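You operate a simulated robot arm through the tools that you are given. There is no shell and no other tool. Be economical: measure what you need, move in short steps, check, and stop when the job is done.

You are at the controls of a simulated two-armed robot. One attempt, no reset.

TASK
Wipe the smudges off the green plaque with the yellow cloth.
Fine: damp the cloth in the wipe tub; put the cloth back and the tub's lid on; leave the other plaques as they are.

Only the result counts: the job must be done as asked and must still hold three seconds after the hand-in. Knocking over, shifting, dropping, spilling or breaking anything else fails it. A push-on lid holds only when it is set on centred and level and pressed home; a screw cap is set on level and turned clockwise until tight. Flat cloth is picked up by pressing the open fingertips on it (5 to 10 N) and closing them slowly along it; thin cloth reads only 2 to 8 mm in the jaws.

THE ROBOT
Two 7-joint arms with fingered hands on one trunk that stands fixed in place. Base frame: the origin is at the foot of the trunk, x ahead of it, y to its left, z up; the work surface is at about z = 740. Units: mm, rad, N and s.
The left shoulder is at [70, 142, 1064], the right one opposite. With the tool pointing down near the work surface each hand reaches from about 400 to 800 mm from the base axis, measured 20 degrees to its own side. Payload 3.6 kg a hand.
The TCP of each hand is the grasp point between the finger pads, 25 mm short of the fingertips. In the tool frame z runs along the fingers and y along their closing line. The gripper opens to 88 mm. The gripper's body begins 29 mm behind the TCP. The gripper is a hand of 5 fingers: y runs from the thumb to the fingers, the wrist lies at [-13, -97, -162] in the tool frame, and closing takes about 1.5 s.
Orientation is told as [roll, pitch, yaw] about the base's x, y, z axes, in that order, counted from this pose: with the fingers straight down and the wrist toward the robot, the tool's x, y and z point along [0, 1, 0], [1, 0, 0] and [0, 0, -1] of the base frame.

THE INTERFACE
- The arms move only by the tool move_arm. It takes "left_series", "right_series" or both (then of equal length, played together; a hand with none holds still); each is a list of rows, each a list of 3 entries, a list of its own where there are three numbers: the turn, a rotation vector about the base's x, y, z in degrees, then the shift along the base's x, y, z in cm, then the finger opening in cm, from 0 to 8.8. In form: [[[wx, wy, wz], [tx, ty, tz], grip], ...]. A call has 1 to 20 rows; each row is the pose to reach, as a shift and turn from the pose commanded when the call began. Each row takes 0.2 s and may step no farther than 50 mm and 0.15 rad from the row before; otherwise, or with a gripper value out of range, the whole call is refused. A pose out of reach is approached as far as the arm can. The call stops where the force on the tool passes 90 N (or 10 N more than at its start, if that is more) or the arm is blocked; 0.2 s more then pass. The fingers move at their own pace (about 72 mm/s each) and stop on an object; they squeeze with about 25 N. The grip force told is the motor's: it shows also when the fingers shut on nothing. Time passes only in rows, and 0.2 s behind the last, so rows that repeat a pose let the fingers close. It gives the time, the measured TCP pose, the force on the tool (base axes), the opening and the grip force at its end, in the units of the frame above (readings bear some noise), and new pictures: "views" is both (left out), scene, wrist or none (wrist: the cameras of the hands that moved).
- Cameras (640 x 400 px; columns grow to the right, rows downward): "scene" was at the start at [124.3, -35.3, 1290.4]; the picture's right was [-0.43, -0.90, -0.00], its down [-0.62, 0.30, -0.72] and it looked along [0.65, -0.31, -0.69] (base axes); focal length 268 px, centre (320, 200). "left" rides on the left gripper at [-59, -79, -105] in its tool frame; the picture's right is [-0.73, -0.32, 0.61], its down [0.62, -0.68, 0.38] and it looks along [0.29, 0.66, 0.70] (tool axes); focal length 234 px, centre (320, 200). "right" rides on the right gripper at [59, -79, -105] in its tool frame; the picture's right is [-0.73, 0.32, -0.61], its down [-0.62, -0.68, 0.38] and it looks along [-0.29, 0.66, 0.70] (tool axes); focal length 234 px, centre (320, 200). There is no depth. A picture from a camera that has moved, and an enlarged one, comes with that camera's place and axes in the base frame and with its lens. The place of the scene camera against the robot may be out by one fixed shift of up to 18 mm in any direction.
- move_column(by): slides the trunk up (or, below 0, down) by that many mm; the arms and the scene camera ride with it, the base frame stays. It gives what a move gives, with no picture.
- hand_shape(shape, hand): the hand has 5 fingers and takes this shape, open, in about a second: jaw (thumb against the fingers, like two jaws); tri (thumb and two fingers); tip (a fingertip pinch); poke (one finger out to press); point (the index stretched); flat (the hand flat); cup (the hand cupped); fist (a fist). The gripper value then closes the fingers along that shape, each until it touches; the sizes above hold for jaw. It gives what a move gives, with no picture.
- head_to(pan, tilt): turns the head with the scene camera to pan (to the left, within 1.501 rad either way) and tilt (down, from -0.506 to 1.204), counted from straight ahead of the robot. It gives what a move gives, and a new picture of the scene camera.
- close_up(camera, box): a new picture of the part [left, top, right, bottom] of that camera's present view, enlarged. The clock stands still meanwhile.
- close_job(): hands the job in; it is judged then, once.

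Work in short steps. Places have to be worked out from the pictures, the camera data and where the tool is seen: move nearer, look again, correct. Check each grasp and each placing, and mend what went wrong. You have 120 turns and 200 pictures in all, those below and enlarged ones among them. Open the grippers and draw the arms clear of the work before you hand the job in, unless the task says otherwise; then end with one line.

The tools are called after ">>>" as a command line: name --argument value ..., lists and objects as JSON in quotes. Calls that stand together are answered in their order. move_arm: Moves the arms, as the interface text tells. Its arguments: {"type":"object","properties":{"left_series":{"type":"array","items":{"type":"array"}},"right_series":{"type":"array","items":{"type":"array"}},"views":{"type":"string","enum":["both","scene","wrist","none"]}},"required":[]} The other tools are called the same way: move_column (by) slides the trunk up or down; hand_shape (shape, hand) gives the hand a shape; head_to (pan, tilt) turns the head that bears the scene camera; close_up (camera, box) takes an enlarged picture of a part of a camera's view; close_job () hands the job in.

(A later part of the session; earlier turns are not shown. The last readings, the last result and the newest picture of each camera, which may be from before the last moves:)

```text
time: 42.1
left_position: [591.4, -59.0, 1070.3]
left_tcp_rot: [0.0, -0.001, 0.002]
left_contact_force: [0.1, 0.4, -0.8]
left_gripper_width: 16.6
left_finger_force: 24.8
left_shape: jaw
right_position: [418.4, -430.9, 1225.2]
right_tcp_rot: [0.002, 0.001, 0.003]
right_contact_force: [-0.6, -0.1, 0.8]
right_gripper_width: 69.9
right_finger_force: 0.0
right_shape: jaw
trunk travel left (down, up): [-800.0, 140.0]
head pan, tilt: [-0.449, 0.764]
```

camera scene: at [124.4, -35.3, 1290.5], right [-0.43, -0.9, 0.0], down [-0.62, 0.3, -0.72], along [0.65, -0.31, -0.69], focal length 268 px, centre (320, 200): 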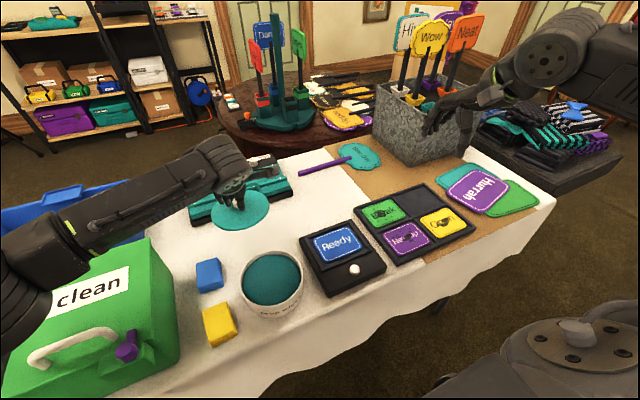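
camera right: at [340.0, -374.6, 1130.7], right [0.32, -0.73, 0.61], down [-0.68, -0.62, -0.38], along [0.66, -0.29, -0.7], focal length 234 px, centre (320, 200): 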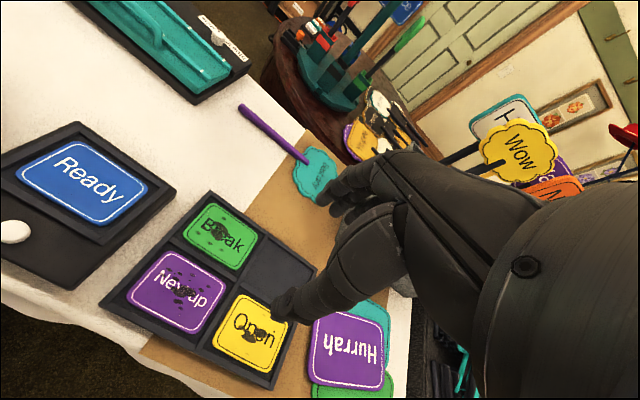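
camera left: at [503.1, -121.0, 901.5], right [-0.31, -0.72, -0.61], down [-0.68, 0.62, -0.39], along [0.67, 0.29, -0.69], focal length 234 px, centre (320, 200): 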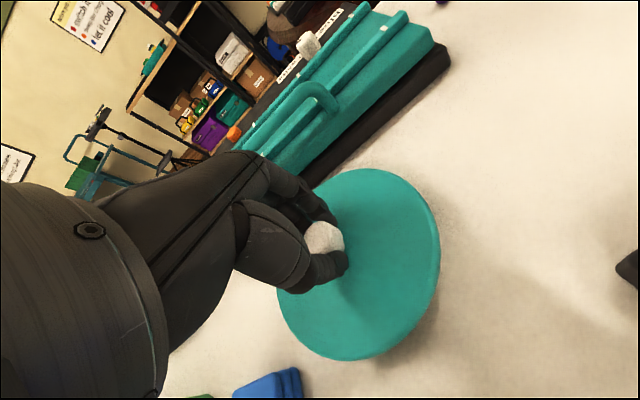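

The box looks unmoved, with its latch and corner at the same pixels. I lower the lid again with the elbow now higher, stopping just above the table.

>>> move_arm --left_series '[[[0, 0, 0], [0, 0, -4.5], 0.5], [[0, 0, 0], [0, 0, -9], 0.5], [[0, 0, 0], [0, 0, -13.5], 0.5], [[0, 0, 0], [0, 0, -18], 0.5], [[0, 0, 0], [0, 0, -22.5], 0.5], [[0, 0, 0], [0, 0, -26], 0.5], [[0, 0, 0], [0, 0, -27], 0.5], [[0, 0, 0], [0, 0, -27], 0.5]]' --views "both"

```text
time: 43.9
left_position: [590.2, -59.7, 799.3]
left_tcp_rot: [-0.002, 0.001, -0.001]
left_contact_force: [0.2, 0.5, -0.8]
left_gripper_width: 16.7
left_finger_force: 24.9
left_shape: jaw
right_position: [418.7, -431.7, 1226.4]
right_tcp_rot: [0.001, -0.001, 0.003]
right_contact_force: [-0.4, 0.9, -0.7]
right_gripper_width: 69.9
right_finger_force: 0.0
right_shape: jaw
trunk travel left (down, up): [-800.0, 140.0]
head pan, tilt: [-0.449, 0.764]
camera scene: at [124.3, -35.3, 1490.5], right [-0.43, -0.9, 0.0], down [-0.62, 0.3, -0.72], along [0.65, -0.31, -0.69], focal length 268 px, centre (320, 200)
camera left: at [511.1, -117.5, 904.0], right [-0.32, -0.73, -0.61], down [-0.68, 0.62, -0.38], along [0.66, 0.29, -0.7], focal length 234 px, centre (320, 200)
```

scene: 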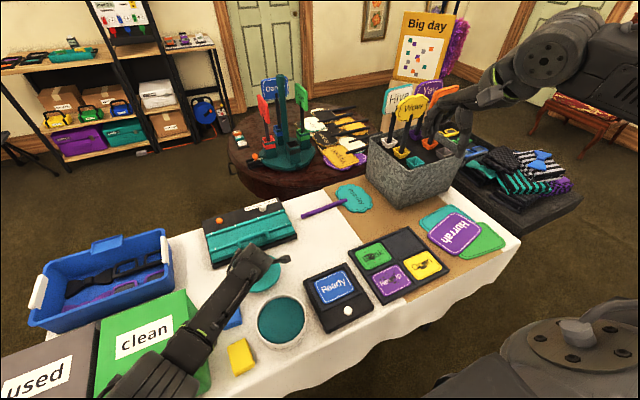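
left: 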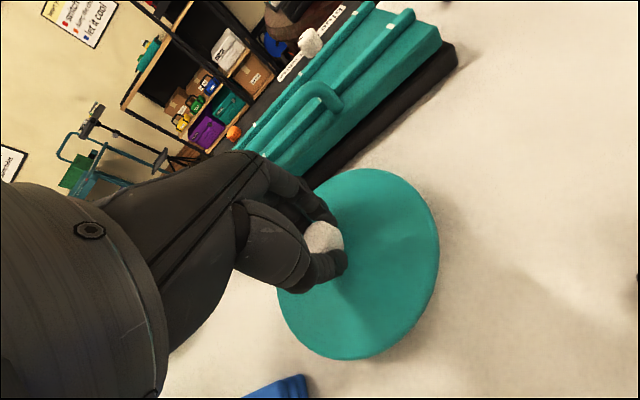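

The posture is good now. I lower in small steps to contact.

>>> move_arm --left_series '[[[0, 0, 0], [0, 0, -0.4], 0.5], [[0, 0, 0], [0, 0, -0.7], 0.5], [[0, 0, 0], [0, 0, -1.0], 0.5], [[0, 0, 0], [0, 0, -1.2], 0.5], [[0, 0, 0], [0, 0, -1.4], 0.5], [[0, 0, 0], [0, 0, -1.4], 0.5]]' --views "wrist"

```text
time: 45.3
left_position: [590.3, -58.8, 786.8]
left_tcp_rot: [0.0, 0.001, 0.001]
left_contact_force: [-0.4, 0.5, -0.5]
left_gripper_width: 16.7
left_finger_force: 25.1
left_shape: jaw
right_position: [419.3, -430.8, 1225.4]
right_tcp_rot: [0.002, 0.002, 0.003]
right_contact_force: [-0.4, 0.6, -0.7]
right_gripper_width: 70.0
right_finger_force: 0.0
right_shape: jaw
trunk travel left (down, up): [-800.0, 140.0]
head pan, tilt: [-0.449, 0.764]
camera left: at [511.3, -117.6, 890.6], right [-0.32, -0.73, -0.61], down [-0.68, 0.62, -0.38], along [0.66, 0.29, -0.7], focal length 234 px, centre (320, 200)
```

left: 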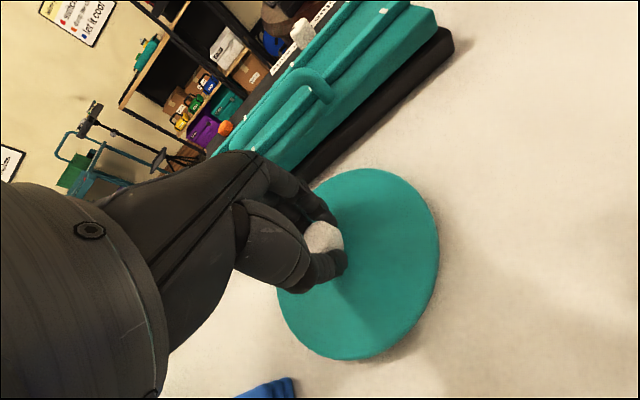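

There is still no contact, but the shadow is nearly touching. I continue with very small steps.

>>> move_arm --left_series '[[[0, 0, 0], [0, 0, -0.2], 0.5], [[0, 0, 0], [0, 0, -0.4], 0.5], [[0, 0, 0], [0, 0, -0.6], 0.5], [[0, 0, 0], [0, 0, -0.6], 0.5]]' --views "none"

```text
time: 46.3
left_position: [590.4, -60.1, 782.5]
left_tcp_rot: [0.0, -0.002, 0.0]
left_contact_force: [0.4, -0.2, 8.2]
left_gripper_width: 17.2
left_finger_force: 24.9
left_shape: jaw
right_position: [417.9, -431.1, 1226.4]
right_tcp_rot: [0.001, -0.001, 0.002]
right_contact_force: [0.6, -0.2, -0.5]
right_gripper_width: 70.2
right_finger_force: 0.1
right_shape: jaw
trunk travel left (down, up): [-800.0, 140.0]
head pan, tilt: [-0.449, 0.764]
```

Contact at TCP z = 782 with 8 N. I open the fingers and rise.

>>> move_arm --left_series '[[[0, 0, 0], [0, 0, 0.1], 2.5], [[0, 0, 0], [0, 0, 0.1], 4.5], [[0, 0, 0], [0, 0, 0.1], 7], [[0, 0, 0], [0, 0, 0.1], 8.8], [[0, 0, 0], [0, 0, 0.1], 8.8], [[0, 0, 0], [0, 0, 2], 8.8], [[0, 0, 0], [0, 0, 6], 8.8], [[0, 0, 0], [0, 0, 10], 8.8], [[0, 0, 0], [0, 0, 14], 8.8]]' --views "both"

```text
time: 48.3
left_position: [590.1, -55.9, 919.4]
left_tcp_rot: [0.009, 0.002, 0.004]
left_contact_force: [0.0, 0.3, -0.1]
left_gripper_width: 87.6
left_finger_force: 0.0
left_shape: jaw
right_position: [418.8, -432.2, 1227.8]
right_tcp_rot: [0.001, -0.002, 0.002]
right_contact_force: [0.1, 0.2, 0.0]
right_gripper_width: 70.3
right_finger_force: 0.0
right_shape: jaw
trunk travel left (down, up): [-800.0, 140.0]
head pan, tilt: [-0.449, 0.764]
camera scene: at [124.0, -35.4, 1490.5], right [-0.43, -0.9, 0.0], down [-0.62, 0.3, -0.72], along [0.65, -0.31, -0.69], focal length 268 px, centre (320, 200)
camera left: at [512.4, -114.1, 1022.7], right [-0.32, -0.72, -0.61], down [-0.68, 0.62, -0.38], along [0.65, 0.3, -0.69], focal length 234 px, centre (320, 200)
```

scene: 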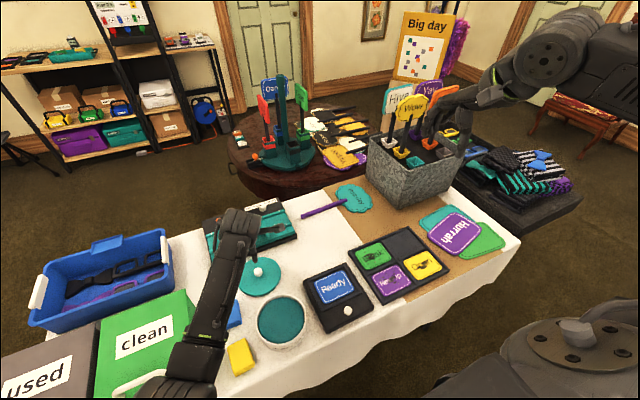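
left: 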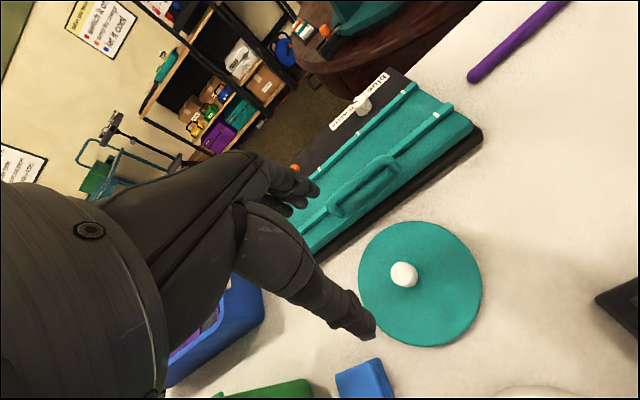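

The lid rests safely on the table with its knob at about (590, -60). Now the left hand moves to above the yellow cloth at (390, 47).

>>> move_arm --left_series '[[[0, 0, 0], [-3.5, 2, 1], 8.8], [[0, 0, 0], [-7, 4, 2], 8.8], [[0, 0, 1], [-10.5, 6, 3], 8.8], [[0, 0, 2], [-14, 8, 3], 8.8], [[0, 0, 4], [-17, 9.2, 3], 8.8], [[0, 0, 6], [-20, 10.2, 3], 8.8], [[0, 0, 6], [-20, 10.2, 3], 8.8]]' --views "both"

```text
time: 49.0
left_position: [587.5, 67.7, 1017.3]
left_tcp_rot: [0.168, -0.231, 0.05]
left_contact_force: [0.5, 0.6, -0.8]
left_gripper_width: 87.7
left_finger_force: 0.0
left_shape: jaw
left hand out of reach, approached as far as the arm can: row 3
right_position: [419.6, -430.7, 1226.7]
right_tcp_rot: [-0.002, 0.0, 0.001]
right_contact_force: [-1.0, -0.1, 0.0]
right_gripper_width: 70.0
right_finger_force: 0.1
right_shape: jaw
trunk travel left (down, up): [-800.0, 140.0]
head pan, tilt: [-0.449, 0.764]
stopped in row 3 (left hand): the arm was blocked; the commanded pose is now the measured one
camera scene: at [124.5, -34.2, 1490.5], right [-0.43, -0.9, 0.0], down [-0.62, 0.3, -0.72], along [0.65, -0.31, -0.69], focal length 268 px, centre (320, 200)
camera left: at [493.2, -12.5, 1090.9], right [-0.12, -0.62, -0.77], down [-0.63, 0.65, -0.42], along [0.76, 0.44, -0.47], focal length 234 px, centre (320, 200)
```

scene: 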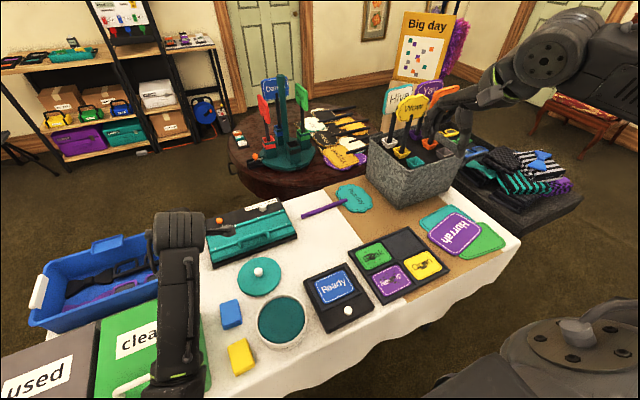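
left: 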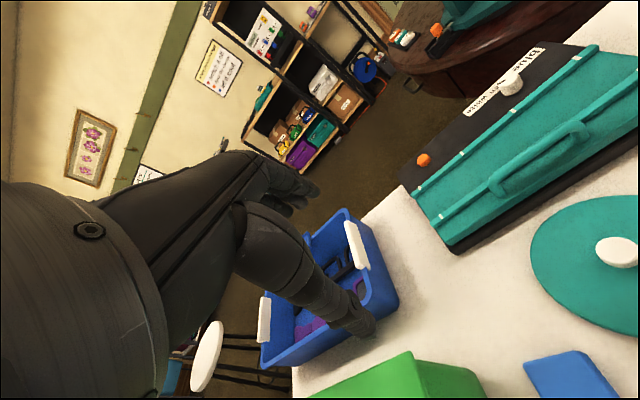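

The left arm went through an awkward elbow configuration and stopped tilted. I straighten the hand and rise while staying where it is.

>>> move_arm --left_series '[[[-2.4, 3.3, -0.7], [0, 0, 2], 8.8], [[-4.8, 6.6, -1.4], [0, 0, 4], 8.8], [[-7.2, 9.9, -2.1], [0, 0, 6], 8.8], [[-9.6, 13.2, -2.8], [0, 0, 8], 8.8], [[-9.6, 13.2, -2.8], [0, 0, 8], 8.8]]' --views "scene"

```text
time: 49.5
left_position: [602.1, 141.1, 1014.2]
left_tcp_rot: [0.259, -0.161, 0.093]
left_contact_force: [-0.1, -0.1, 0.3]
left_gripper_width: 87.8
left_finger_force: 0.0
left_shape: jaw
left hand out of reach, approached as far as the arm can: row 2
right_position: [419.7, -429.2, 1226.9]
right_tcp_rot: [-0.001, -0.001, 0.003]
right_contact_force: [0.3, 0.9, 0.4]
right_gripper_width: 70.0
right_finger_force: 0.1
right_shape: jaw
trunk travel left (down, up): [-800.0, 140.0]
head pan, tilt: [-0.449, 0.764]
stopped in row 2 (left hand): the arm was blocked; the commanded pose is now the measured one
camera scene: at [125.3, -33.8, 1490.4], right [-0.43, -0.9, 0.0], down [-0.62, 0.3, -0.72], along [0.65, -0.31, -0.69], focal length 268 px, centre (320, 200)
```

scene: 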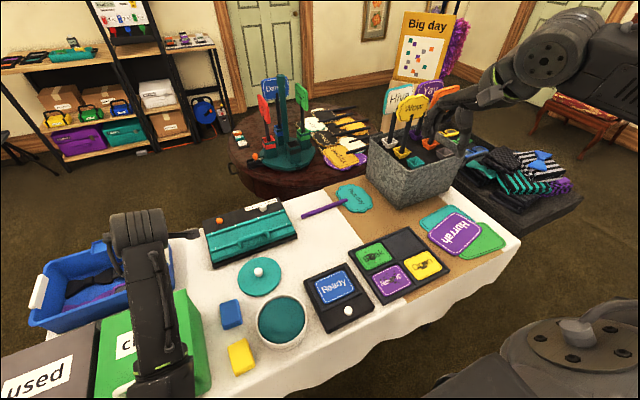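

I look at the left arm directly to understand what is happening.

>>> head_to --pan 0.4 --tilt 0.8

```text
time: 50.6
left_position: [601.2, 140.4, 1014.5]
left_tcp_rot: [0.261, -0.162, 0.092]
left_contact_force: [-0.5, 0.0, 1.8]
left_gripper_width: 87.9
left_finger_force: 0.1
left_shape: jaw
right_position: [418.6, -429.8, 1226.5]
right_tcp_rot: [0.001, 0.0, 0.002]
right_contact_force: [-0.4, 0.5, 0.2]
right_gripper_width: 70.3
right_finger_force: 0.1
right_shape: jaw
trunk travel left (down, up): [-800.0, 140.0]
head pan, tilt: [0.4, 0.799]
camera scene: at [124.6, 31.7, 1487.6], right [0.39, -0.92, 0.0], down [-0.66, -0.28, -0.7], along [0.64, 0.27, -0.72], focal length 268 px, centre (320, 200)
```

scene: 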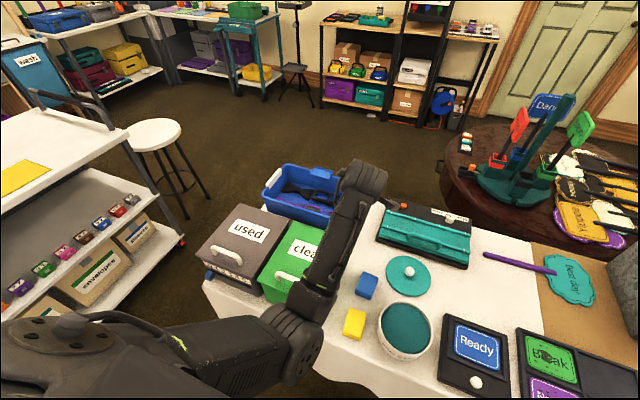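

The elbow has swung into a hanging posture, which is a good one. The stop was probably the arm lagging during the change. I straighten the hand in small steps.

>>> move_arm --left_series '[[[-3, 1.9, -1], [0, 0, 1], 8.8], [[-6, 3.8, -2], [0, 0, 2], 8.8], [[-9, 5.7, -3], [0, 0, 3], 8.8], [[-12, 7.5, -4], [0, 0, 4], 8.8], [[-15, 9.3, -5], [0, 0, 5], 8.8], [[-15, 9.3, -5], [0, 0, 5], 8.8]]' --views "scene"

```text
time: 52.0
left_position: [649.0, 168.2, 1016.4]
left_tcp_rot: [0.043, 0.012, 0.056]
left_contact_force: [-0.1, 0.8, -0.3]
left_gripper_width: 87.8
left_finger_force: 0.0
left_shape: jaw
left hand out of reach, approached as far as the arm can: row 2, 3, 4, 5, 6
right_position: [418.8, -431.5, 1226.5]
right_tcp_rot: [0.001, 0.001, 0.001]
right_contact_force: [0.1, 0.0, -0.8]
right_gripper_width: 70.3
right_finger_force: 0.0
right_shape: jaw
trunk travel left (down, up): [-800.0, 140.0]
head pan, tilt: [0.4, 0.799]
camera scene: at [124.2, 31.4, 1487.7], right [0.39, -0.92, 0.0], down [-0.66, -0.28, -0.7], along [0.64, 0.27, -0.72], focal length 268 px, centre (320, 200)
```

scene: 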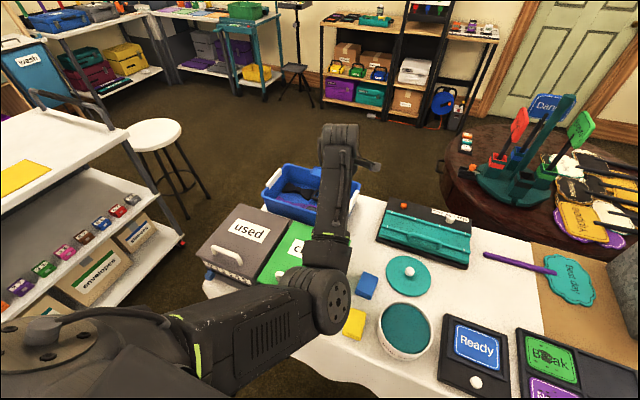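

The hanging elbow bends the wrist to its limit. I raise the hand to shoulder height near its starting position so the arm can recover its first posture.

>>> move_arm --left_series '[[[-0.5, 0, -0.5], [0, 0, 3], 8.8], [[-1, 0, -1], [0, 0, 7], 8.8], [[-2, 0, -2], [0, 0, 11], 8.8], [[-2.4, -0.5, -3], [-1, 0, 15], 8.8], [[-2.4, -0.7, -3], [-2, -3, 18], 8.8], [[-2.4, -0.7, -3], [-3, -6, 20], 8.8], [[-2.4, -0.7, -3], [-4, -10, 22], 8.8], [[-2.4, -0.7, -3], [-5, -14, 24], 8.8], [[-2.4, -0.7, -3], [-6, -17, 24], 8.8], [[-2.4, -0.7, -3], [-6, -17, 24], 8.8]]' --views "scene"

```text
time: 54.2
left_position: [681.1, -55.8, 1289.7]
left_tcp_rot: [-0.036, 0.005, -0.027]
left_contact_force: [0.1, 0.0, -0.8]
left_gripper_width: 87.7
left_finger_force: 0.0
left_shape: jaw
left hand out of reach, approached as far as the arm can: row 1, 2, 3, 4, 5, 6, 7, 8, 9, 10
right_position: [420.4, -429.4, 1225.9]
right_tcp_rot: [-0.001, 0.002, 0.002]
right_contact_force: [-0.7, -0.3, 0.8]
right_gripper_width: 70.1
right_finger_force: 0.1
right_shape: jaw
trunk travel left (down, up): [-800.0, 140.0]
head pan, tilt: [0.4, 0.799]
camera scene: at [126.1, 33.4, 1487.4], right [0.39, -0.92, 0.0], down [-0.66, -0.28, -0.7], along [0.64, 0.27, -0.72], focal length 268 px, centre (320, 200)
```

scene: 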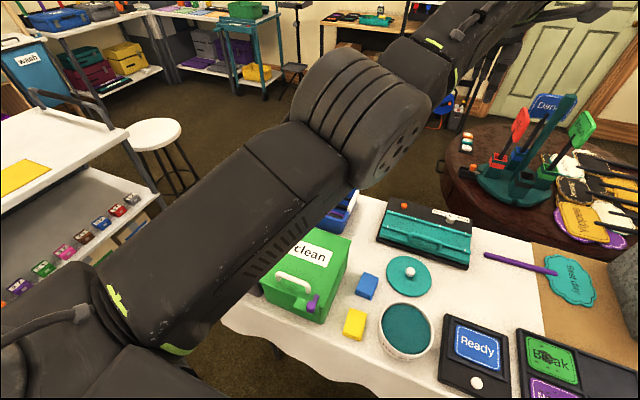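

Next I go to the mirror of the starting pose, at relative (566, -30, 1264).

>>> move_arm --left_series '[[[0.5, 0, 0.4], [-2, 1, 0], 8.8], [[1, 0, 0.8], [-4, 2, 0], 8.8], [[1.5, 0, 1.2], [-6, 3, -0.5], 8.8], [[2, -0.3, 1.5], [-8, 4, -1], 8.8], [[2, -0.3, 1.5], [-10, 5, -1.5], 8.8], [[2, -0.3, 1.5], [-11.5, 6, -2.5], 8.8], [[2, -0.3, 1.5], [-11.5, 8, -2.5], 8.8], [[2, -0.3, 1.5], [-11.5, 10, -2.5], 8.8], [[2, -0.3, 1.5], [-11.5, 10, -2.5], 8.8]]' --views "scene"

```text
time: 56.2
left_position: [675.8, -34.7, 1316.5]
left_tcp_rot: [-0.001, 0.0, -0.004]
left_contact_force: [-0.5, 0.1, 0.6]
left_gripper_width: 87.6
left_finger_force: 0.0
left_shape: jaw
left hand out of reach, approached as far as the arm can: row 1, 2, 3, 4, 5, 6, 7, 8, 9
right_position: [419.8, -429.5, 1225.8]
right_tcp_rot: [0.0, 0.0, 0.001]
right_contact_force: [-0.3, 0.3, 0.0]
right_gripper_width: 70.1
right_finger_force: 0.1
right_shape: jaw
trunk travel left (down, up): [-800.0, 140.0]
head pan, tilt: [0.4, 0.799]
camera scene: at [125.0, 32.1, 1487.6], right [0.39, -0.92, 0.0], down [-0.66, -0.28, -0.7], along [0.64, 0.27, -0.72], focal length 268 px, centre (320, 200)
```

scene: 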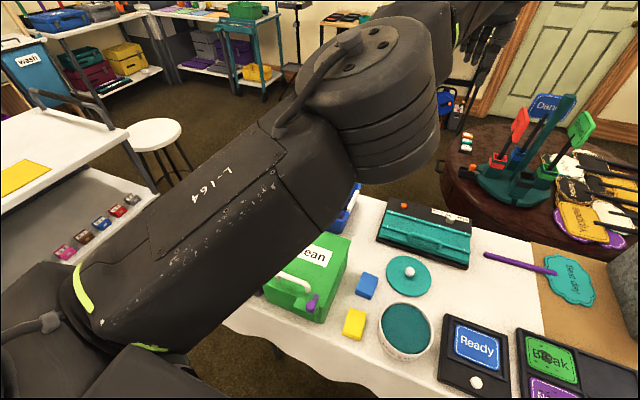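

The orientation is recovered and the elbow is turning upward. I move the hand left and back so the elbow can swing outward.

>>> move_arm --left_series '[[[0, 0, 0], [0, 3, 0], 8.8], [[0, 0, 0], [0, 6, 0], 8.8], [[0, 0, 0], [0, 9, 0], 8.8], [[0, 0, 0], [0, 12, 0], 8.8], [[0, 0, 0], [0, 16, 0], 8.8], [[0, 0, 0], [0, 20, 0], 8.8], [[0, 0, 0], [0, 24, 0], 8.8], [[0, 0, 0], [-3, 28, 0], 8.8], [[0, 0, 0], [-6, 28, 0], 8.8], [[0, 0, 0], [-9, 28, 0], 8.8], [[0, 0, 0], [-12, 28, 0], 8.8], [[0, 0, 0], [-12, 28, 0], 8.8]]' --views "scene"

```text
time: 58.9
left_position: [699.2, 256.7, 1373.1]
left_tcp_rot: [0.002, -0.002, -0.004]
left_contact_force: [0.3, -0.1, -0.2]
left_gripper_width: 87.5
left_finger_force: 0.1
left_shape: jaw
left hand out of reach, approached as far as the arm can: row 1, 2, 3, 4, 5, 6, 7, 8, 9, 10, 11, 12
right_position: [419.1, -431.4, 1226.3]
right_tcp_rot: [0.002, 0.0, 0.001]
right_contact_force: [-0.8, 0.5, 0.7]
right_gripper_width: 69.9
right_finger_force: 0.0
right_shape: jaw
trunk travel left (down, up): [-800.0, 140.0]
head pan, tilt: [0.4, 0.799]
camera scene: at [125.3, 31.5, 1487.6], right [0.39, -0.92, 0.0], down [-0.66, -0.28, -0.7], along [0.64, 0.27, -0.72], focal length 268 px, centre (320, 200)
```

scene: 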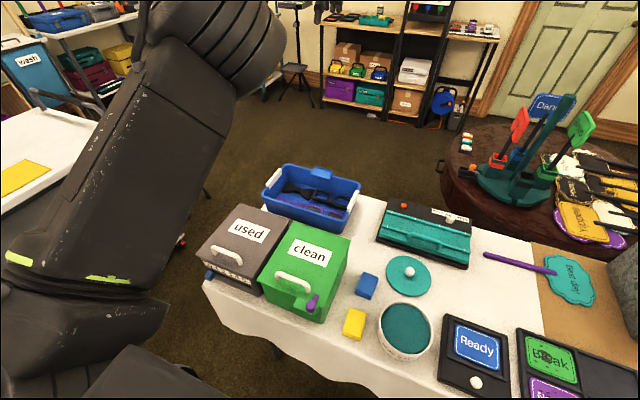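

All the table items look fine. I keep working the left arm outward and back to regain a flared-out elbow.

>>> move_arm --left_series '[[[0, 0, 0], [-2, 3, -1], 8.8], [[0, 0, 0], [-4, 6, -2], 8.8], [[0, 0, 0], [-6, 9, -3], 8.8], [[0, 0, 0], [-8, 12, -4], 8.8], [[0, 0, 0], [-11, 14, -5], 8.8], [[0, 0, 0], [-14, 16, -6], 8.8], [[0, 0, 0], [-17, 18, -7], 8.8], [[0, 0, 0], [-20, 19, -8], 8.8], [[0, 0, 0], [-23, 19, -9], 8.8], [[0, 0, 0], [-26, 19, -10], 8.8], [[0, 0, 0], [-26, 19, -10], 8.8], [[0, 0, 0], [-26, 19, -10], 8.8]]' --views "scene"

```text
time: 61.5
left_position: [617.8, 529.1, 1314.9]
left_tcp_rot: [0.001, 0.0, -0.005]
left_contact_force: [-0.2, 0.7, -0.4]
left_gripper_width: 87.6
left_finger_force: 0.1
left_shape: jaw
left hand out of reach, approached as far as the arm can: row 1, 2, 3, 4, 5, 6, 7, 8, 9, 10, 11, 12
right_position: [419.0, -432.7, 1226.5]
right_tcp_rot: [0.002, 0.0, 0.002]
right_contact_force: [-0.5, 0.4, 0.3]
right_gripper_width: 70.4
right_finger_force: 0.1
right_shape: jaw
trunk travel left (down, up): [-800.0, 140.0]
head pan, tilt: [0.4, 0.799]
camera scene: at [124.7, 31.0, 1487.6], right [0.39, -0.92, 0.0], down [-0.66, -0.28, -0.7], along [0.64, 0.27, -0.72], focal length 268 px, centre (320, 200)
```

scene: 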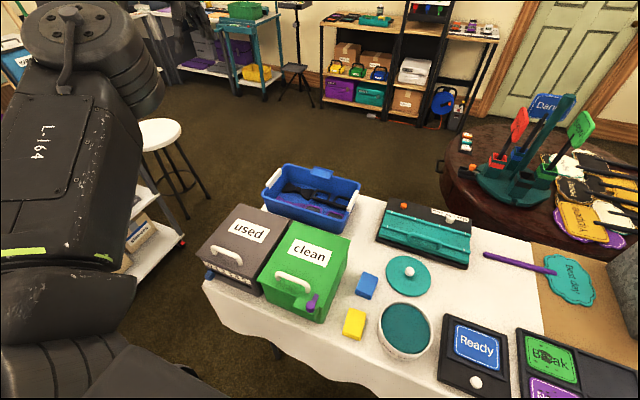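

The arm is almost straight at this distance. I pull the hand straight in toward the mirror of the right hand's starting pose, (352, 444, 1253).

>>> move_arm --left_series '[[[0, 0, 0], [-2, -0.7, -0.5], 8.8], [[0, 0, 0], [-4, -1.4, -1], 8.8], [[0, 0, 0], [-6, -2.1, -1.5], 8.8], [[0, 0, 0], [-9, -2.8, -2], 8.8], [[0, 0, 0], [-12, -3.5, -2.5], 8.8], [[0, 0, 0], [-15, -4.5, -3], 8.8], [[0, 0, 0], [-18, -5.5, -4], 8.8], [[0, 0, 0], [-21, -6.5, -5], 8.8], [[0, 0, 0], [-24, -7.5, -6], 8.8], [[0, 0, 0], [-26.6, -8.5, -6], 8.8], [[0, 0, 0], [-26.6, -8.5, -6], 8.8], [[0, 0, 0], [-26.6, -8.5, -6], 8.8]]' --views "scene"

```text
time: 64.0
left_position: [587.8, 575.9, 1299.0]
left_tcp_rot: [0.001, 0.0, -0.005]
left_contact_force: [-0.3, -0.3, -0.4]
left_gripper_width: 87.9
left_finger_force: 0.1
left_shape: jaw
left hand out of reach, approached as far as the arm can: row 1, 2, 3, 4, 5, 6, 7, 8, 9, 10, 11, 12
right_position: [419.4, -431.6, 1226.6]
right_tcp_rot: [0.0, -0.001, 0.002]
right_contact_force: [0.4, -0.1, -0.5]
right_gripper_width: 70.1
right_finger_force: 0.0
right_shape: jaw
trunk travel left (down, up): [-800.0, 140.0]
head pan, tilt: [0.4, 0.799]
camera scene: at [124.4, 32.0, 1487.6], right [0.39, -0.92, 0.0], down [-0.66, -0.28, -0.7], along [0.64, 0.27, -0.72], focal length 268 px, centre (320, 200)
```

scene: 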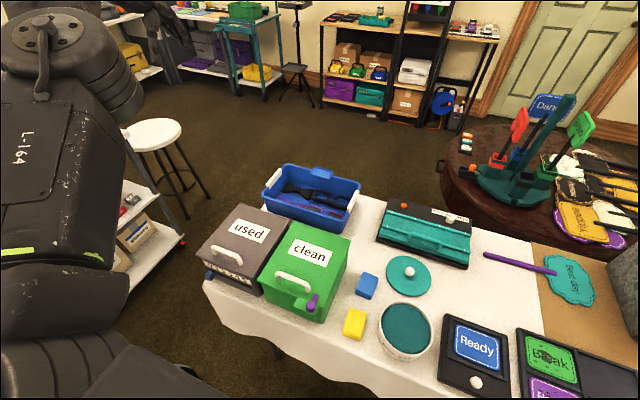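

The elbow is stuck straight because the fingers-down wrist is at its limit. I let the hand tilt forward by 45° to free the wrist and draw it inward so the elbow can bend.

>>> move_arm --left_series '[[[0, -7.5, 0], [1, 0, 1.5], 8.8], [[0, -15, 0], [2, -1, 3], 8.8], [[0, -22.5, 0], [2, -2, 4], 8.8], [[0, -30, 0], [1, -4, 4], 8.8], [[0, -37.5, 0], [0, -6, 3], 8.8], [[0, -45, 0], [-2, -8, 2], 8.8], [[0, -45, 0], [-5, -11, 1], 8.8], [[0, -45, 0], [-8, -13, 0], 8.8], [[0, -45, 0], [-11, -15, 0], 8.8], [[0, -45, 0], [-11, -15, 0], 8.8]]' --views "scene"

```text
time: 66.2
left_position: [676.4, 598.8, 1358.1]
left_tcp_rot: [0.005, -0.787, -0.008]
left_contact_force: [0.2, 0.3, -0.2]
left_gripper_width: 87.8
left_finger_force: 0.1
left_shape: jaw
left hand out of reach, approached as far as the arm can: row 1, 2, 3, 4, 5, 6, 7, 8, 9, 10
right_position: [419.6, -431.1, 1226.2]
right_tcp_rot: [0.002, 0.0, 0.002]
right_contact_force: [0.1, -0.6, -0.9]
right_gripper_width: 70.1
right_finger_force: 0.0
right_shape: jaw
trunk travel left (down, up): [-800.0, 140.0]
head pan, tilt: [0.4, 0.799]
camera scene: at [124.5, 31.7, 1487.6], right [0.39, -0.92, 0.0], down [-0.66, -0.28, -0.7], along [0.64, 0.27, -0.72], focal length 268 px, centre (320, 200)
```

scene: 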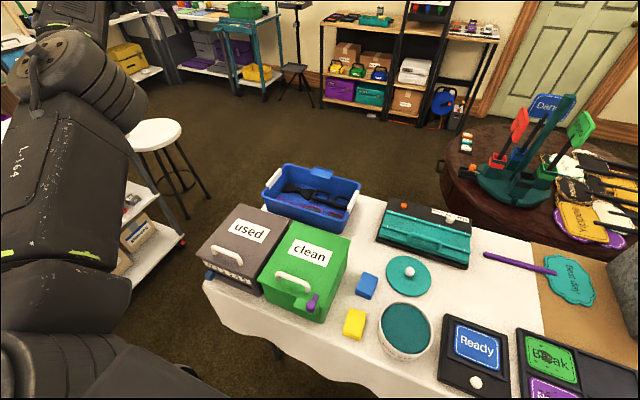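

The elbow hinge axis is vertical, so it should flex when the hand sweeps to the right. I sweep the hand rightward.

>>> move_arm --left_series '[[[0, -45, 0], [0, -4, 0], 8.8]]' --views "none"

>>> move_arm --left_series '[[[0, 0, 0], [-1, -4, 0], 8.8], [[0, 0, 0], [-2, -8, 0], 8.8], [[0, 0, 0], [-3, -12, 0], 8.8], [[0, 0, 0], [-4, -16, 0], 8.8], [[0, 0, 0], [-5, -20, 0], 8.8], [[0, 0, 0], [-6, -24, 0], 8.8], [[0, 0, 0], [-7, -28, 0], 8.8], [[0, 0, 0], [-8, -32, 0], 8.8], [[0, 0, 0], [-9, -36, 0], 8.8], [[0, 0, 0], [-10, -40, 0], 8.8], [[0, 0, 0], [-11, -44, 0], 8.8], [[0, 0, 0], [-12, -48, 0], 8.8], [[0, 0, 0], [-12, -48, 0], 8.8]]' --views "scene"

```text
refused: row 1 steps farther than a row can; nothing moved
```

```text
time: 69.0
left_position: [560.7, 118.8, 1355.5]
left_tcp_rot: [0.004, -0.786, -0.003]
left_contact_force: [-0.2, 0.3, -0.8]
left_gripper_width: 88.0
left_finger_force: 0.1
left_shape: jaw
left hand out of reach, approached as far as the arm can: row 1, 2, 3
right_position: [419.9, -429.3, 1227.6]
right_tcp_rot: [0.0, 0.001, 0.001]
right_contact_force: [0.6, -0.3, -0.4]
right_gripper_width: 70.2
right_finger_force: 0.1
right_shape: jaw
trunk travel left (down, up): [-800.0, 140.0]
head pan, tilt: [0.4, 0.799]
camera scene: at [125.1, 33.1, 1487.5], right [0.39, -0.92, 0.0], down [-0.66, -0.28, -0.7], along [0.64, 0.27, -0.72], focal length 268 px, centre (320, 200)
```

scene: 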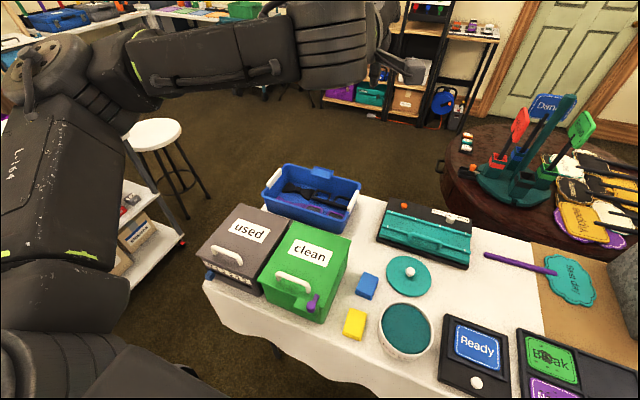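

The left elbow is flexed again and held high and outward. I turn the fingers back down and head for the original starting pose.

>>> move_arm --left_series '[[[0, 7.5, 0], [0, 0, -1], 8.8], [[0, 15, 0], [0, 0, -2], 8.8], [[0, 22.5, 0], [0, -1, -3], 8.8], [[0, 30, 0], [0, -2, -4], 8.8], [[0, 37.5, 0], [0, -3, -5], 8.8], [[0, 45, 0], [0, -4, -6], 8.8], [[0, 45, 0], [0, -7, -7], 8.8], [[0, 45, 0], [0, -10, -8], 8.8], [[0, 45, 0], [0, -13, -9], 8.8], [[0, 45, 0], [0, -15, -9], 8.8], [[0, 45, 0], [0, -15, -9], 8.8]]' --views "scene"

```text
time: 71.5
left_position: [561.3, -31.4, 1266.1]
left_tcp_rot: [0.0, -0.002, -0.004]
left_contact_force: [-1.0, 0.2, 1.0]
left_gripper_width: 87.7
left_finger_force: 0.0
left_shape: jaw
right_position: [420.0, -430.3, 1225.3]
right_tcp_rot: [0.0, -0.001, 0.001]
right_contact_force: [0.0, -0.4, -0.3]
right_gripper_width: 70.4
right_finger_force: 0.0
right_shape: jaw
trunk travel left (down, up): [-800.0, 140.0]
head pan, tilt: [0.4, 0.799]
camera scene: at [124.4, 32.3, 1487.6], right [0.39, -0.92, 0.0], down [-0.66, -0.28, -0.7], along [0.64, 0.27, -0.72], focal length 268 px, centre (320, 200)
```

scene: 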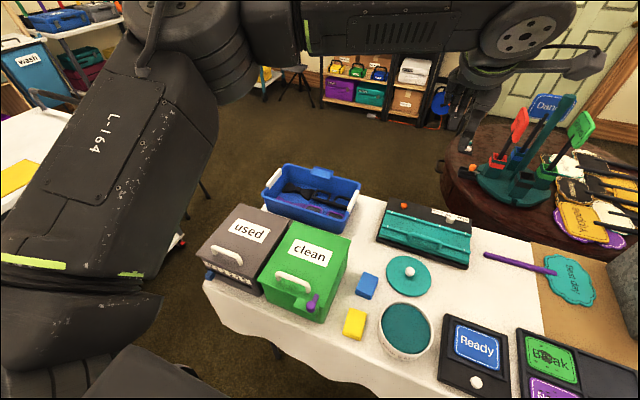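

The left arm is back in its original posture. Raising the trunk was what made the elbow sag, so I lower it to a net -120 to keep the elbows high relative to the hands.

>>> move_column --by -320

>>> move_arm --left_series '[[[0, 0, 0], [-3, 1.6, 0], 8.8], [[0, 0, 0], [-6, 3.2, 0], 8.8], [[0, 0, 0], [-9, 4.8, 0], 8.8], [[0, 0, 0], [-12, 6.4, 0], 8.8], [[0, 0, 0], [-15, 8, 0], 8.8], [[0, 0, 0], [-15, 8, 0], 8.8]]' --views "both"

```text
time: 74.6
left_position: [560.6, -32.2, 946.6]
left_tcp_rot: [0.001, -0.001, -0.004]
left_contact_force: [0.4, -0.5, 0.0]
left_gripper_width: 87.9
left_finger_force: 0.0
left_shape: jaw
right_position: [419.4, -431.9, 906.0]
right_tcp_rot: [0.0, 0.001, 0.002]
right_contact_force: [1.1, 0.1, 0.2]
right_gripper_width: 70.2
right_finger_force: 0.0
right_shape: jaw
trunk travel left (down, up): [-480.0, 460.0]
head pan, tilt: [0.4, 0.799]
```

```text
time: 76.0
left_position: [412.0, 47.0, 945.6]
left_tcp_rot: [0.002, -0.001, -0.004]
left_contact_force: [0.2, -0.3, -0.7]
left_gripper_width: 87.7
left_finger_force: 0.1
left_shape: jaw
right_position: [419.6, -431.6, 905.7]
right_tcp_rot: [0.002, 0.0, 0.001]
right_contact_force: [0.7, 0.4, 0.4]
right_gripper_width: 70.2
right_finger_force: 0.0
right_shape: jaw
trunk travel left (down, up): [-480.0, 460.0]
head pan, tilt: [0.4, 0.799]
camera scene: at [125.0, 31.4, 1167.6], right [0.39, -0.92, 0.0], down [-0.66, -0.28, -0.7], along [0.64, 0.27, -0.72], focal length 268 px, centre (320, 200)
camera left: at [331.3, -9.6, 1050.3], right [-0.33, -0.72, -0.61], down [-0.68, 0.63, -0.38], along [0.66, 0.29, -0.7], focal length 234 px, centre (320, 200)
```

scene: 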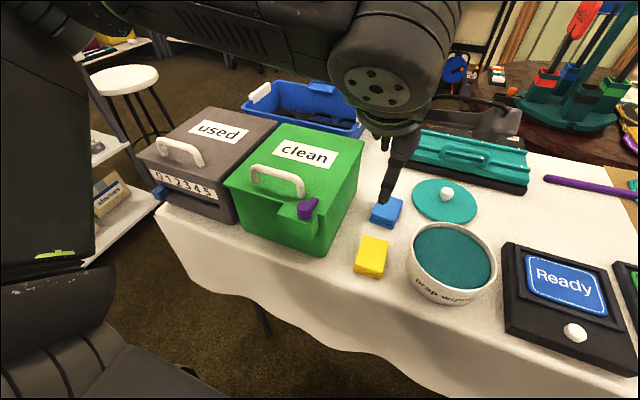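
left: 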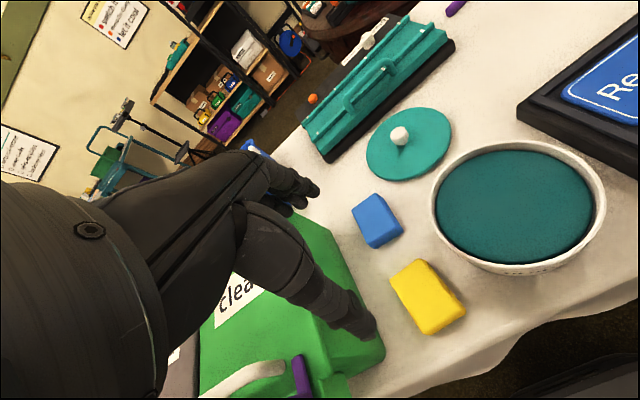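

Posture and clearance are both excellent. I move over the cloth and lower for a closer look.

>>> move_arm --left_series '[[[0, 0, 0], [-1, 0, -3], 8.8], [[0, 0, 0], [-2, 0, -6], 8.8], [[0, 0, 0], [-2, 0, -9], 8.8], [[0, 0, 0], [-2, 0, -9], 8.8]]' --views "none"

>>> close_up --camera "left" --box '[280, 160, 480, 360]'

```text
time: 77.0
left_position: [389.2, 48.0, 856.2]
left_tcp_rot: [0.002, -0.002, -0.003]
left_contact_force: [0.2, 0.0, 0.3]
left_gripper_width: 87.9
left_finger_force: 0.0
left_shape: jaw
right_position: [418.5, -431.6, 907.4]
right_tcp_rot: [0.002, 0.001, 0.002]
right_contact_force: [-0.2, 0.1, -0.2]
right_gripper_width: 70.2
right_finger_force: 0.1
right_shape: jaw
trunk travel left (down, up): [-480.0, 460.0]
head pan, tilt: [0.4, 0.799]
```

```text
2.00 times, centred on (380, 260) of left
camera zoom: at [310.7, -9.9, 960.4], right [-0.32, -0.72, -0.61], down [-0.68, 0.63, -0.38], along [0.66, 0.29, -0.69], focal length 468 px, centre (200, 80)
```

zoom: 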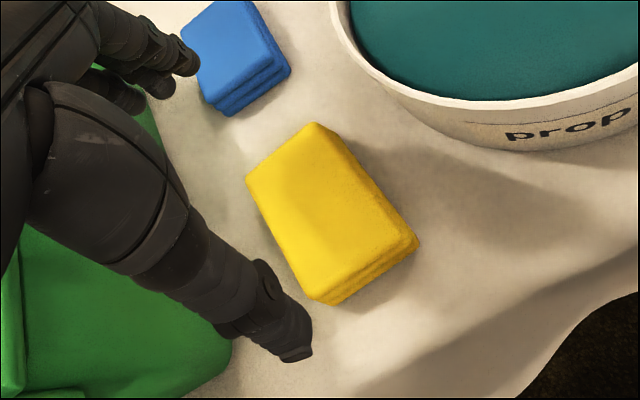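

The cloth centre is about (395, 48), 66×46 mm and turned about 5°. I align and descend to TCP z of about 773.

>>> move_arm --left_series '[[[0, 0, 3], [0.5, 0, -2], 8.8], [[0, 0, 5], [0.5, 0, -4.5], 8.8], [[0, 0, 5], [0.5, 0, -6.5], 8.8], [[0, 0, 5], [0.5, 0, -7.5], 8.8], [[0, 0, 5], [0.5, 0, -8.2], 8.8], [[0, 0, 5], [0.5, 0, -8.2], 8.8]]' --views "wrist"

```text
time: 78.4
left_position: [397.1, 47.1, 774.0]
left_tcp_rot: [0.002, -0.001, 0.086]
left_contact_force: [-0.4, -0.2, 0.0]
left_gripper_width: 88.0
left_finger_force: 0.1
left_shape: jaw
right_position: [418.8, -430.9, 906.0]
right_tcp_rot: [0.001, 0.0, 0.001]
right_contact_force: [-0.7, 0.8, -0.6]
right_gripper_width: 70.0
right_finger_force: 0.1
right_shape: jaw
trunk travel left (down, up): [-480.0, 460.0]
head pan, tilt: [0.4, 0.799]
camera left: at [322.2, -16.9, 878.1], right [-0.26, -0.75, -0.61], down [-0.73, 0.57, -0.38], along [0.63, 0.34, -0.69], focal length 234 px, centre (320, 200)
```

left: 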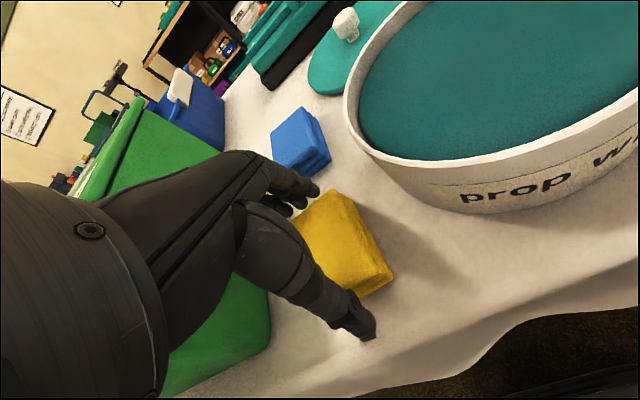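

The fingers straddle the cloth, so I close slowly.

>>> move_arm --left_series '[[[0, 0, 0], [0, 0, 0], 7.5], [[0, 0, 0], [0, 0, 0], 6.5], [[0, 0, 0], [0, 0, 0], 5.5], [[0, 0, 0], [0, 0, 0], 4.5], [[0, 0, 0], [0, 0, 0], 3.5], [[0, 0, 0], [0, 0, 0], 2.5], [[0, 0, 0], [0, 0, 0], 1.5], [[0, 0, 0], [0, 0, 0], 1.0], [[0, 0, 0], [0, 0, 0], 1.0]]' --views "wrist"

```text
time: 80.4
left_position: [395.6, 48.1, 774.1]
left_tcp_rot: [0.0, -0.001, 0.083]
left_contact_force: [0.4, -0.2, -0.1]
left_gripper_width: 62.9
left_finger_force: 25.4
left_shape: jaw
right_position: [418.2, -431.2, 906.3]
right_tcp_rot: [0.001, 0.001, 0.0]
right_contact_force: [-0.1, -0.4, -0.4]
right_gripper_width: 70.2
right_finger_force: 0.1
right_shape: jaw
trunk travel left (down, up): [-480.0, 460.0]
head pan, tilt: [0.4, 0.799]
camera left: at [322.3, -16.9, 878.2], right [-0.26, -0.75, -0.61], down [-0.73, 0.57, -0.38], along [0.63, 0.34, -0.69], focal length 234 px, centre (320, 200)
```

left: 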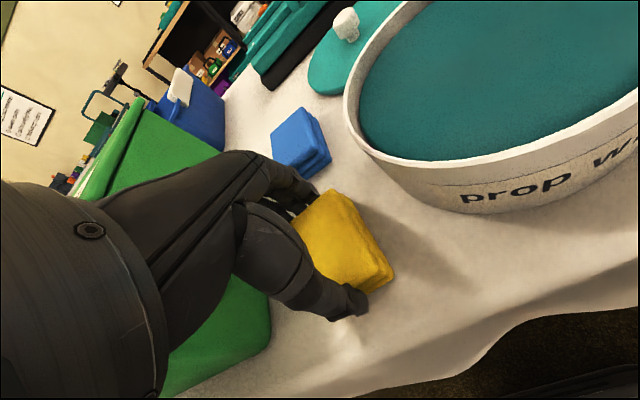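

The cloth is gripped (63 mm, 25 N); its home is TCP (396, 48, 774), yaw 0.083. I lift it and move over the tub centre.

>>> move_arm --left_series '[[[0, 0, 0], [0, 0, 1], 1], [[0, 0, 0], [0, 0, 4], 1], [[0, 0, 0], [0, 0, 8], 1], [[0, 0, 0], [0, 0, 11], 1], [[0, 0, 0], [0.6, -3, 11], 1], [[0, 0, -1], [1.2, -6, 11], 1], [[0, 0, -3], [1.9, -9, 11], 1], [[0, 0, -5], [2.6, -11.8, 11], 1], [[0, 0, -5], [2.6, -11.8, 11], 1]]' --views "wrist"

>>> head_to --pan -0.1 --tilt 0.85

```text
time: 82.4
left_position: [423.3, -70.3, 884.4]
left_tcp_rot: [0.0, -0.003, -0.005]
left_contact_force: [0.3, -0.3, -0.6]
left_gripper_width: 62.5
left_finger_force: 25.4
left_shape: jaw
right_position: [419.2, -430.6, 906.3]
right_tcp_rot: [0.0, 0.0, 0.001]
right_contact_force: [0.6, -0.2, 1.2]
right_gripper_width: 70.2
right_finger_force: 0.0
right_shape: jaw
trunk travel left (down, up): [-480.0, 460.0]
head pan, tilt: [0.4, 0.799]
camera left: at [342.7, -128.6, 988.4], right [-0.33, -0.72, -0.61], down [-0.68, 0.63, -0.38], along [0.66, 0.29, -0.69], focal length 234 px, centre (320, 200)
```

left: 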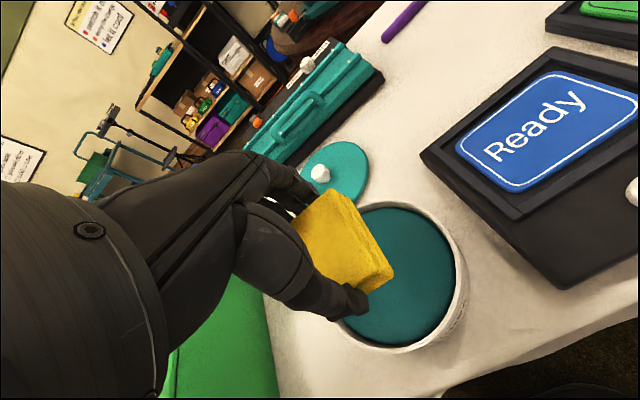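

```text
time: 83.3
left_position: [421.7, -71.7, 884.3]
left_tcp_rot: [0.0, -0.004, -0.005]
left_contact_force: [-0.3, -0.5, 0.9]
left_gripper_width: 62.9
left_finger_force: 24.8
left_shape: jaw
right_position: [419.8, -430.4, 905.9]
right_tcp_rot: [0.002, 0.0, 0.001]
right_contact_force: [0.0, 0.0, -0.5]
right_gripper_width: 70.1
right_finger_force: 0.0
right_shape: jaw
trunk travel left (down, up): [-480.0, 460.0]
head pan, tilt: [-0.099, 0.85]
camera scene: at [128.0, -7.3, 1163.6], right [-0.1, -1.0, 0.0], down [-0.75, 0.07, -0.66], along [0.66, -0.06, -0.75], focal length 268 px, centre (320, 200)
```

scene: 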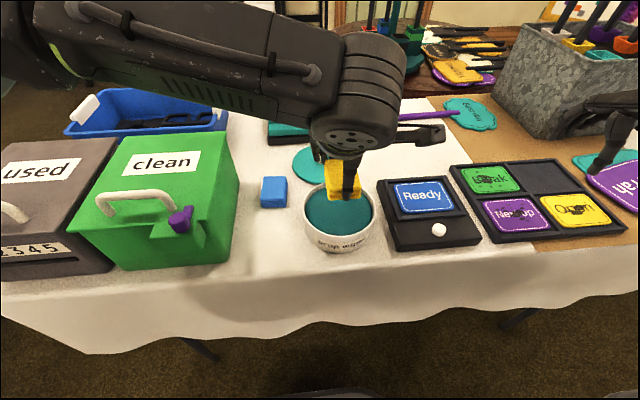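

Cloth is centred over the wet pad. I lower it in small steps until I feel contact.

>>> move_arm --left_series '[[[0, 0, 0], [0, 0, -2.5], 1], [[0, 0, 0], [0, 0, -4.5], 1], [[0, 0, 0], [0, 0, -5.2], 1], [[0, 0, 0], [0, 0, -5.6], 1], [[0, 0, 0], [0, 0, -6.0], 1], [[0, 0, 0], [0, 0, -6.0], 1]]' --views "wrist"

```text
time: 84.8
left_position: [421.8, -69.9, 824.2]
left_tcp_rot: [-0.001, 0.0, -0.003]
left_contact_force: [0.6, 0.2, -0.6]
left_gripper_width: 62.9
left_finger_force: 25.0
left_shape: jaw
right_position: [419.2, -430.4, 905.5]
right_tcp_rot: [0.002, -0.002, 0.0]
right_contact_force: [-0.4, 0.2, -0.9]
right_gripper_width: 69.9
right_finger_force: 0.1
right_shape: jaw
trunk travel left (down, up): [-480.0, 460.0]
head pan, tilt: [-0.099, 0.85]
camera left: at [342.2, -128.5, 928.3], right [-0.33, -0.72, -0.61], down [-0.68, 0.63, -0.38], along [0.66, 0.29, -0.69], focal length 234 px, centre (320, 200)
```

left: 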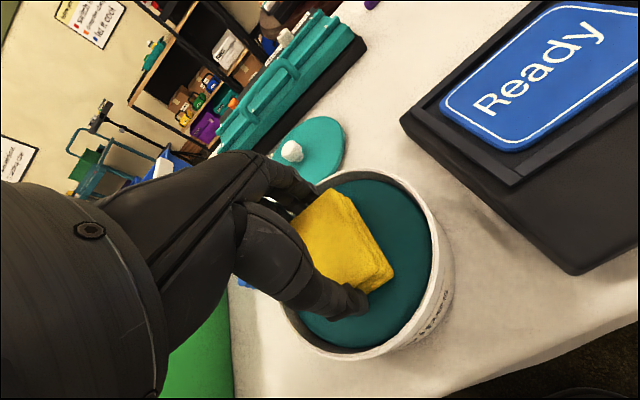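

No contact yet. I keep lowering in small steps and watch the rim clearance through the forces.

>>> move_arm --left_series '[[[0, 0, 0], [0, 0, -0.3], 1], [[0, 0, 0], [0, 0, -0.6], 1], [[0, 0, 0], [0, 0, -0.9], 1], [[0, 0, 0], [0, 0, -0.9], 1]]' --views "wrist"

>>> close_up --camera "left" --box '[220, 140, 480, 380]'

```text
time: 85.8
left_position: [420.7, -70.6, 818.2]
left_tcp_rot: [-0.001, -0.007, -0.003]
left_contact_force: [4.4, 0.2, 35.6]
left_gripper_width: 61.8
left_finger_force: 25.0
left_shape: jaw
right_position: [416.7, -430.2, 908.1]
right_tcp_rot: [-0.002, -0.003, 0.002]
right_contact_force: [1.6, -0.5, 0.2]
right_gripper_width: 70.2
right_finger_force: 0.0
right_shape: jaw
trunk travel left (down, up): [-480.0, 460.0]
head pan, tilt: [-0.099, 0.85]
camera left: at [340.4, -128.2, 922.2], right [-0.32, -0.73, -0.61], down [-0.68, 0.63, -0.39], along [0.66, 0.29, -0.69], focal length 234 px, centre (320, 200)
```

left: 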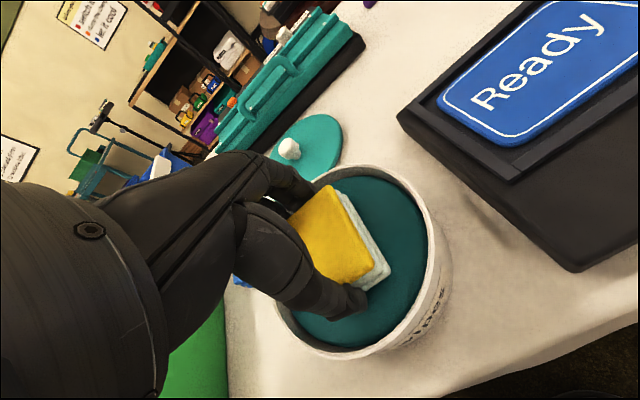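

```text
1.67 times, centred on (350, 260) of left
camera zoom: at [340.4, -128.2, 922.2], right [-0.32, -0.73, -0.61], down [-0.68, 0.63, -0.39], along [0.66, 0.29, -0.69], focal length 390 px, centre (270, 100)
```

zoom: 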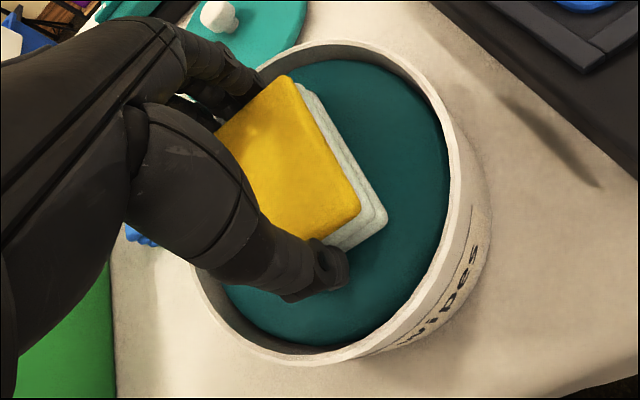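

The underside has turned pale, so it is wet. I relieve the pressure, open only slightly (to 7 cm) because of the rim, and rise straight up.

>>> move_arm --left_series '[[[0, 0, 0], [0, 0, 0.3], 1], [[0, 0, 0], [0, 0, 0.4], 1], [[0, 0, 0], [0, 0, 0.4], 6.8], [[0, 0, 0], [0, 0, 0.4], 7.2], [[0, 0, 0], [0, 0, 0.4], 7.2], [[0, 0, 0], [0, 0, 1.5], 7.2], [[0, 0, 0], [0, 0, 4], 7.2], [[0, 0, 0], [0, 0, 8], 7.2], [[0, 0, 0], [0, 0, 11], 7.2], [[0, 0, 0], [0, 0, 11], 7.2]]' --views "wrist"

```text
time: 88.0
left_position: [421.9, -69.6, 926.3]
left_tcp_rot: [0.0, 0.001, -0.004]
left_contact_force: [-0.3, -0.5, 1.2]
left_gripper_width: 72.0
left_finger_force: 0.0
left_shape: jaw
right_position: [418.5, -430.8, 906.5]
right_tcp_rot: [0.001, 0.0, 0.002]
right_contact_force: [0.1, 0.4, 0.6]
right_gripper_width: 70.1
right_finger_force: 0.0
right_shape: jaw
trunk travel left (down, up): [-480.0, 460.0]
head pan, tilt: [-0.099, 0.85]
camera left: at [343.0, -128.3, 1030.1], right [-0.33, -0.72, -0.61], down [-0.68, 0.63, -0.38], along [0.66, 0.29, -0.7], focal length 234 px, centre (320, 200)
```

left: 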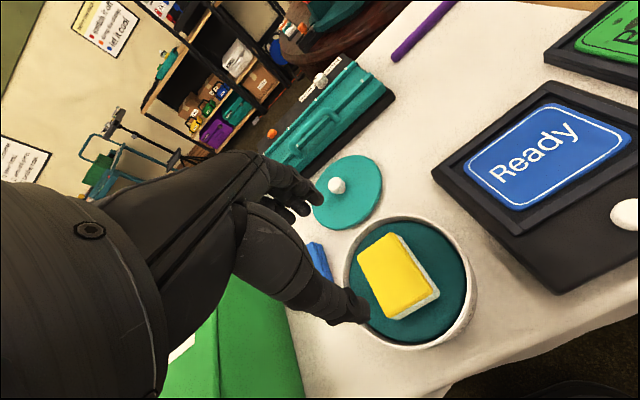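

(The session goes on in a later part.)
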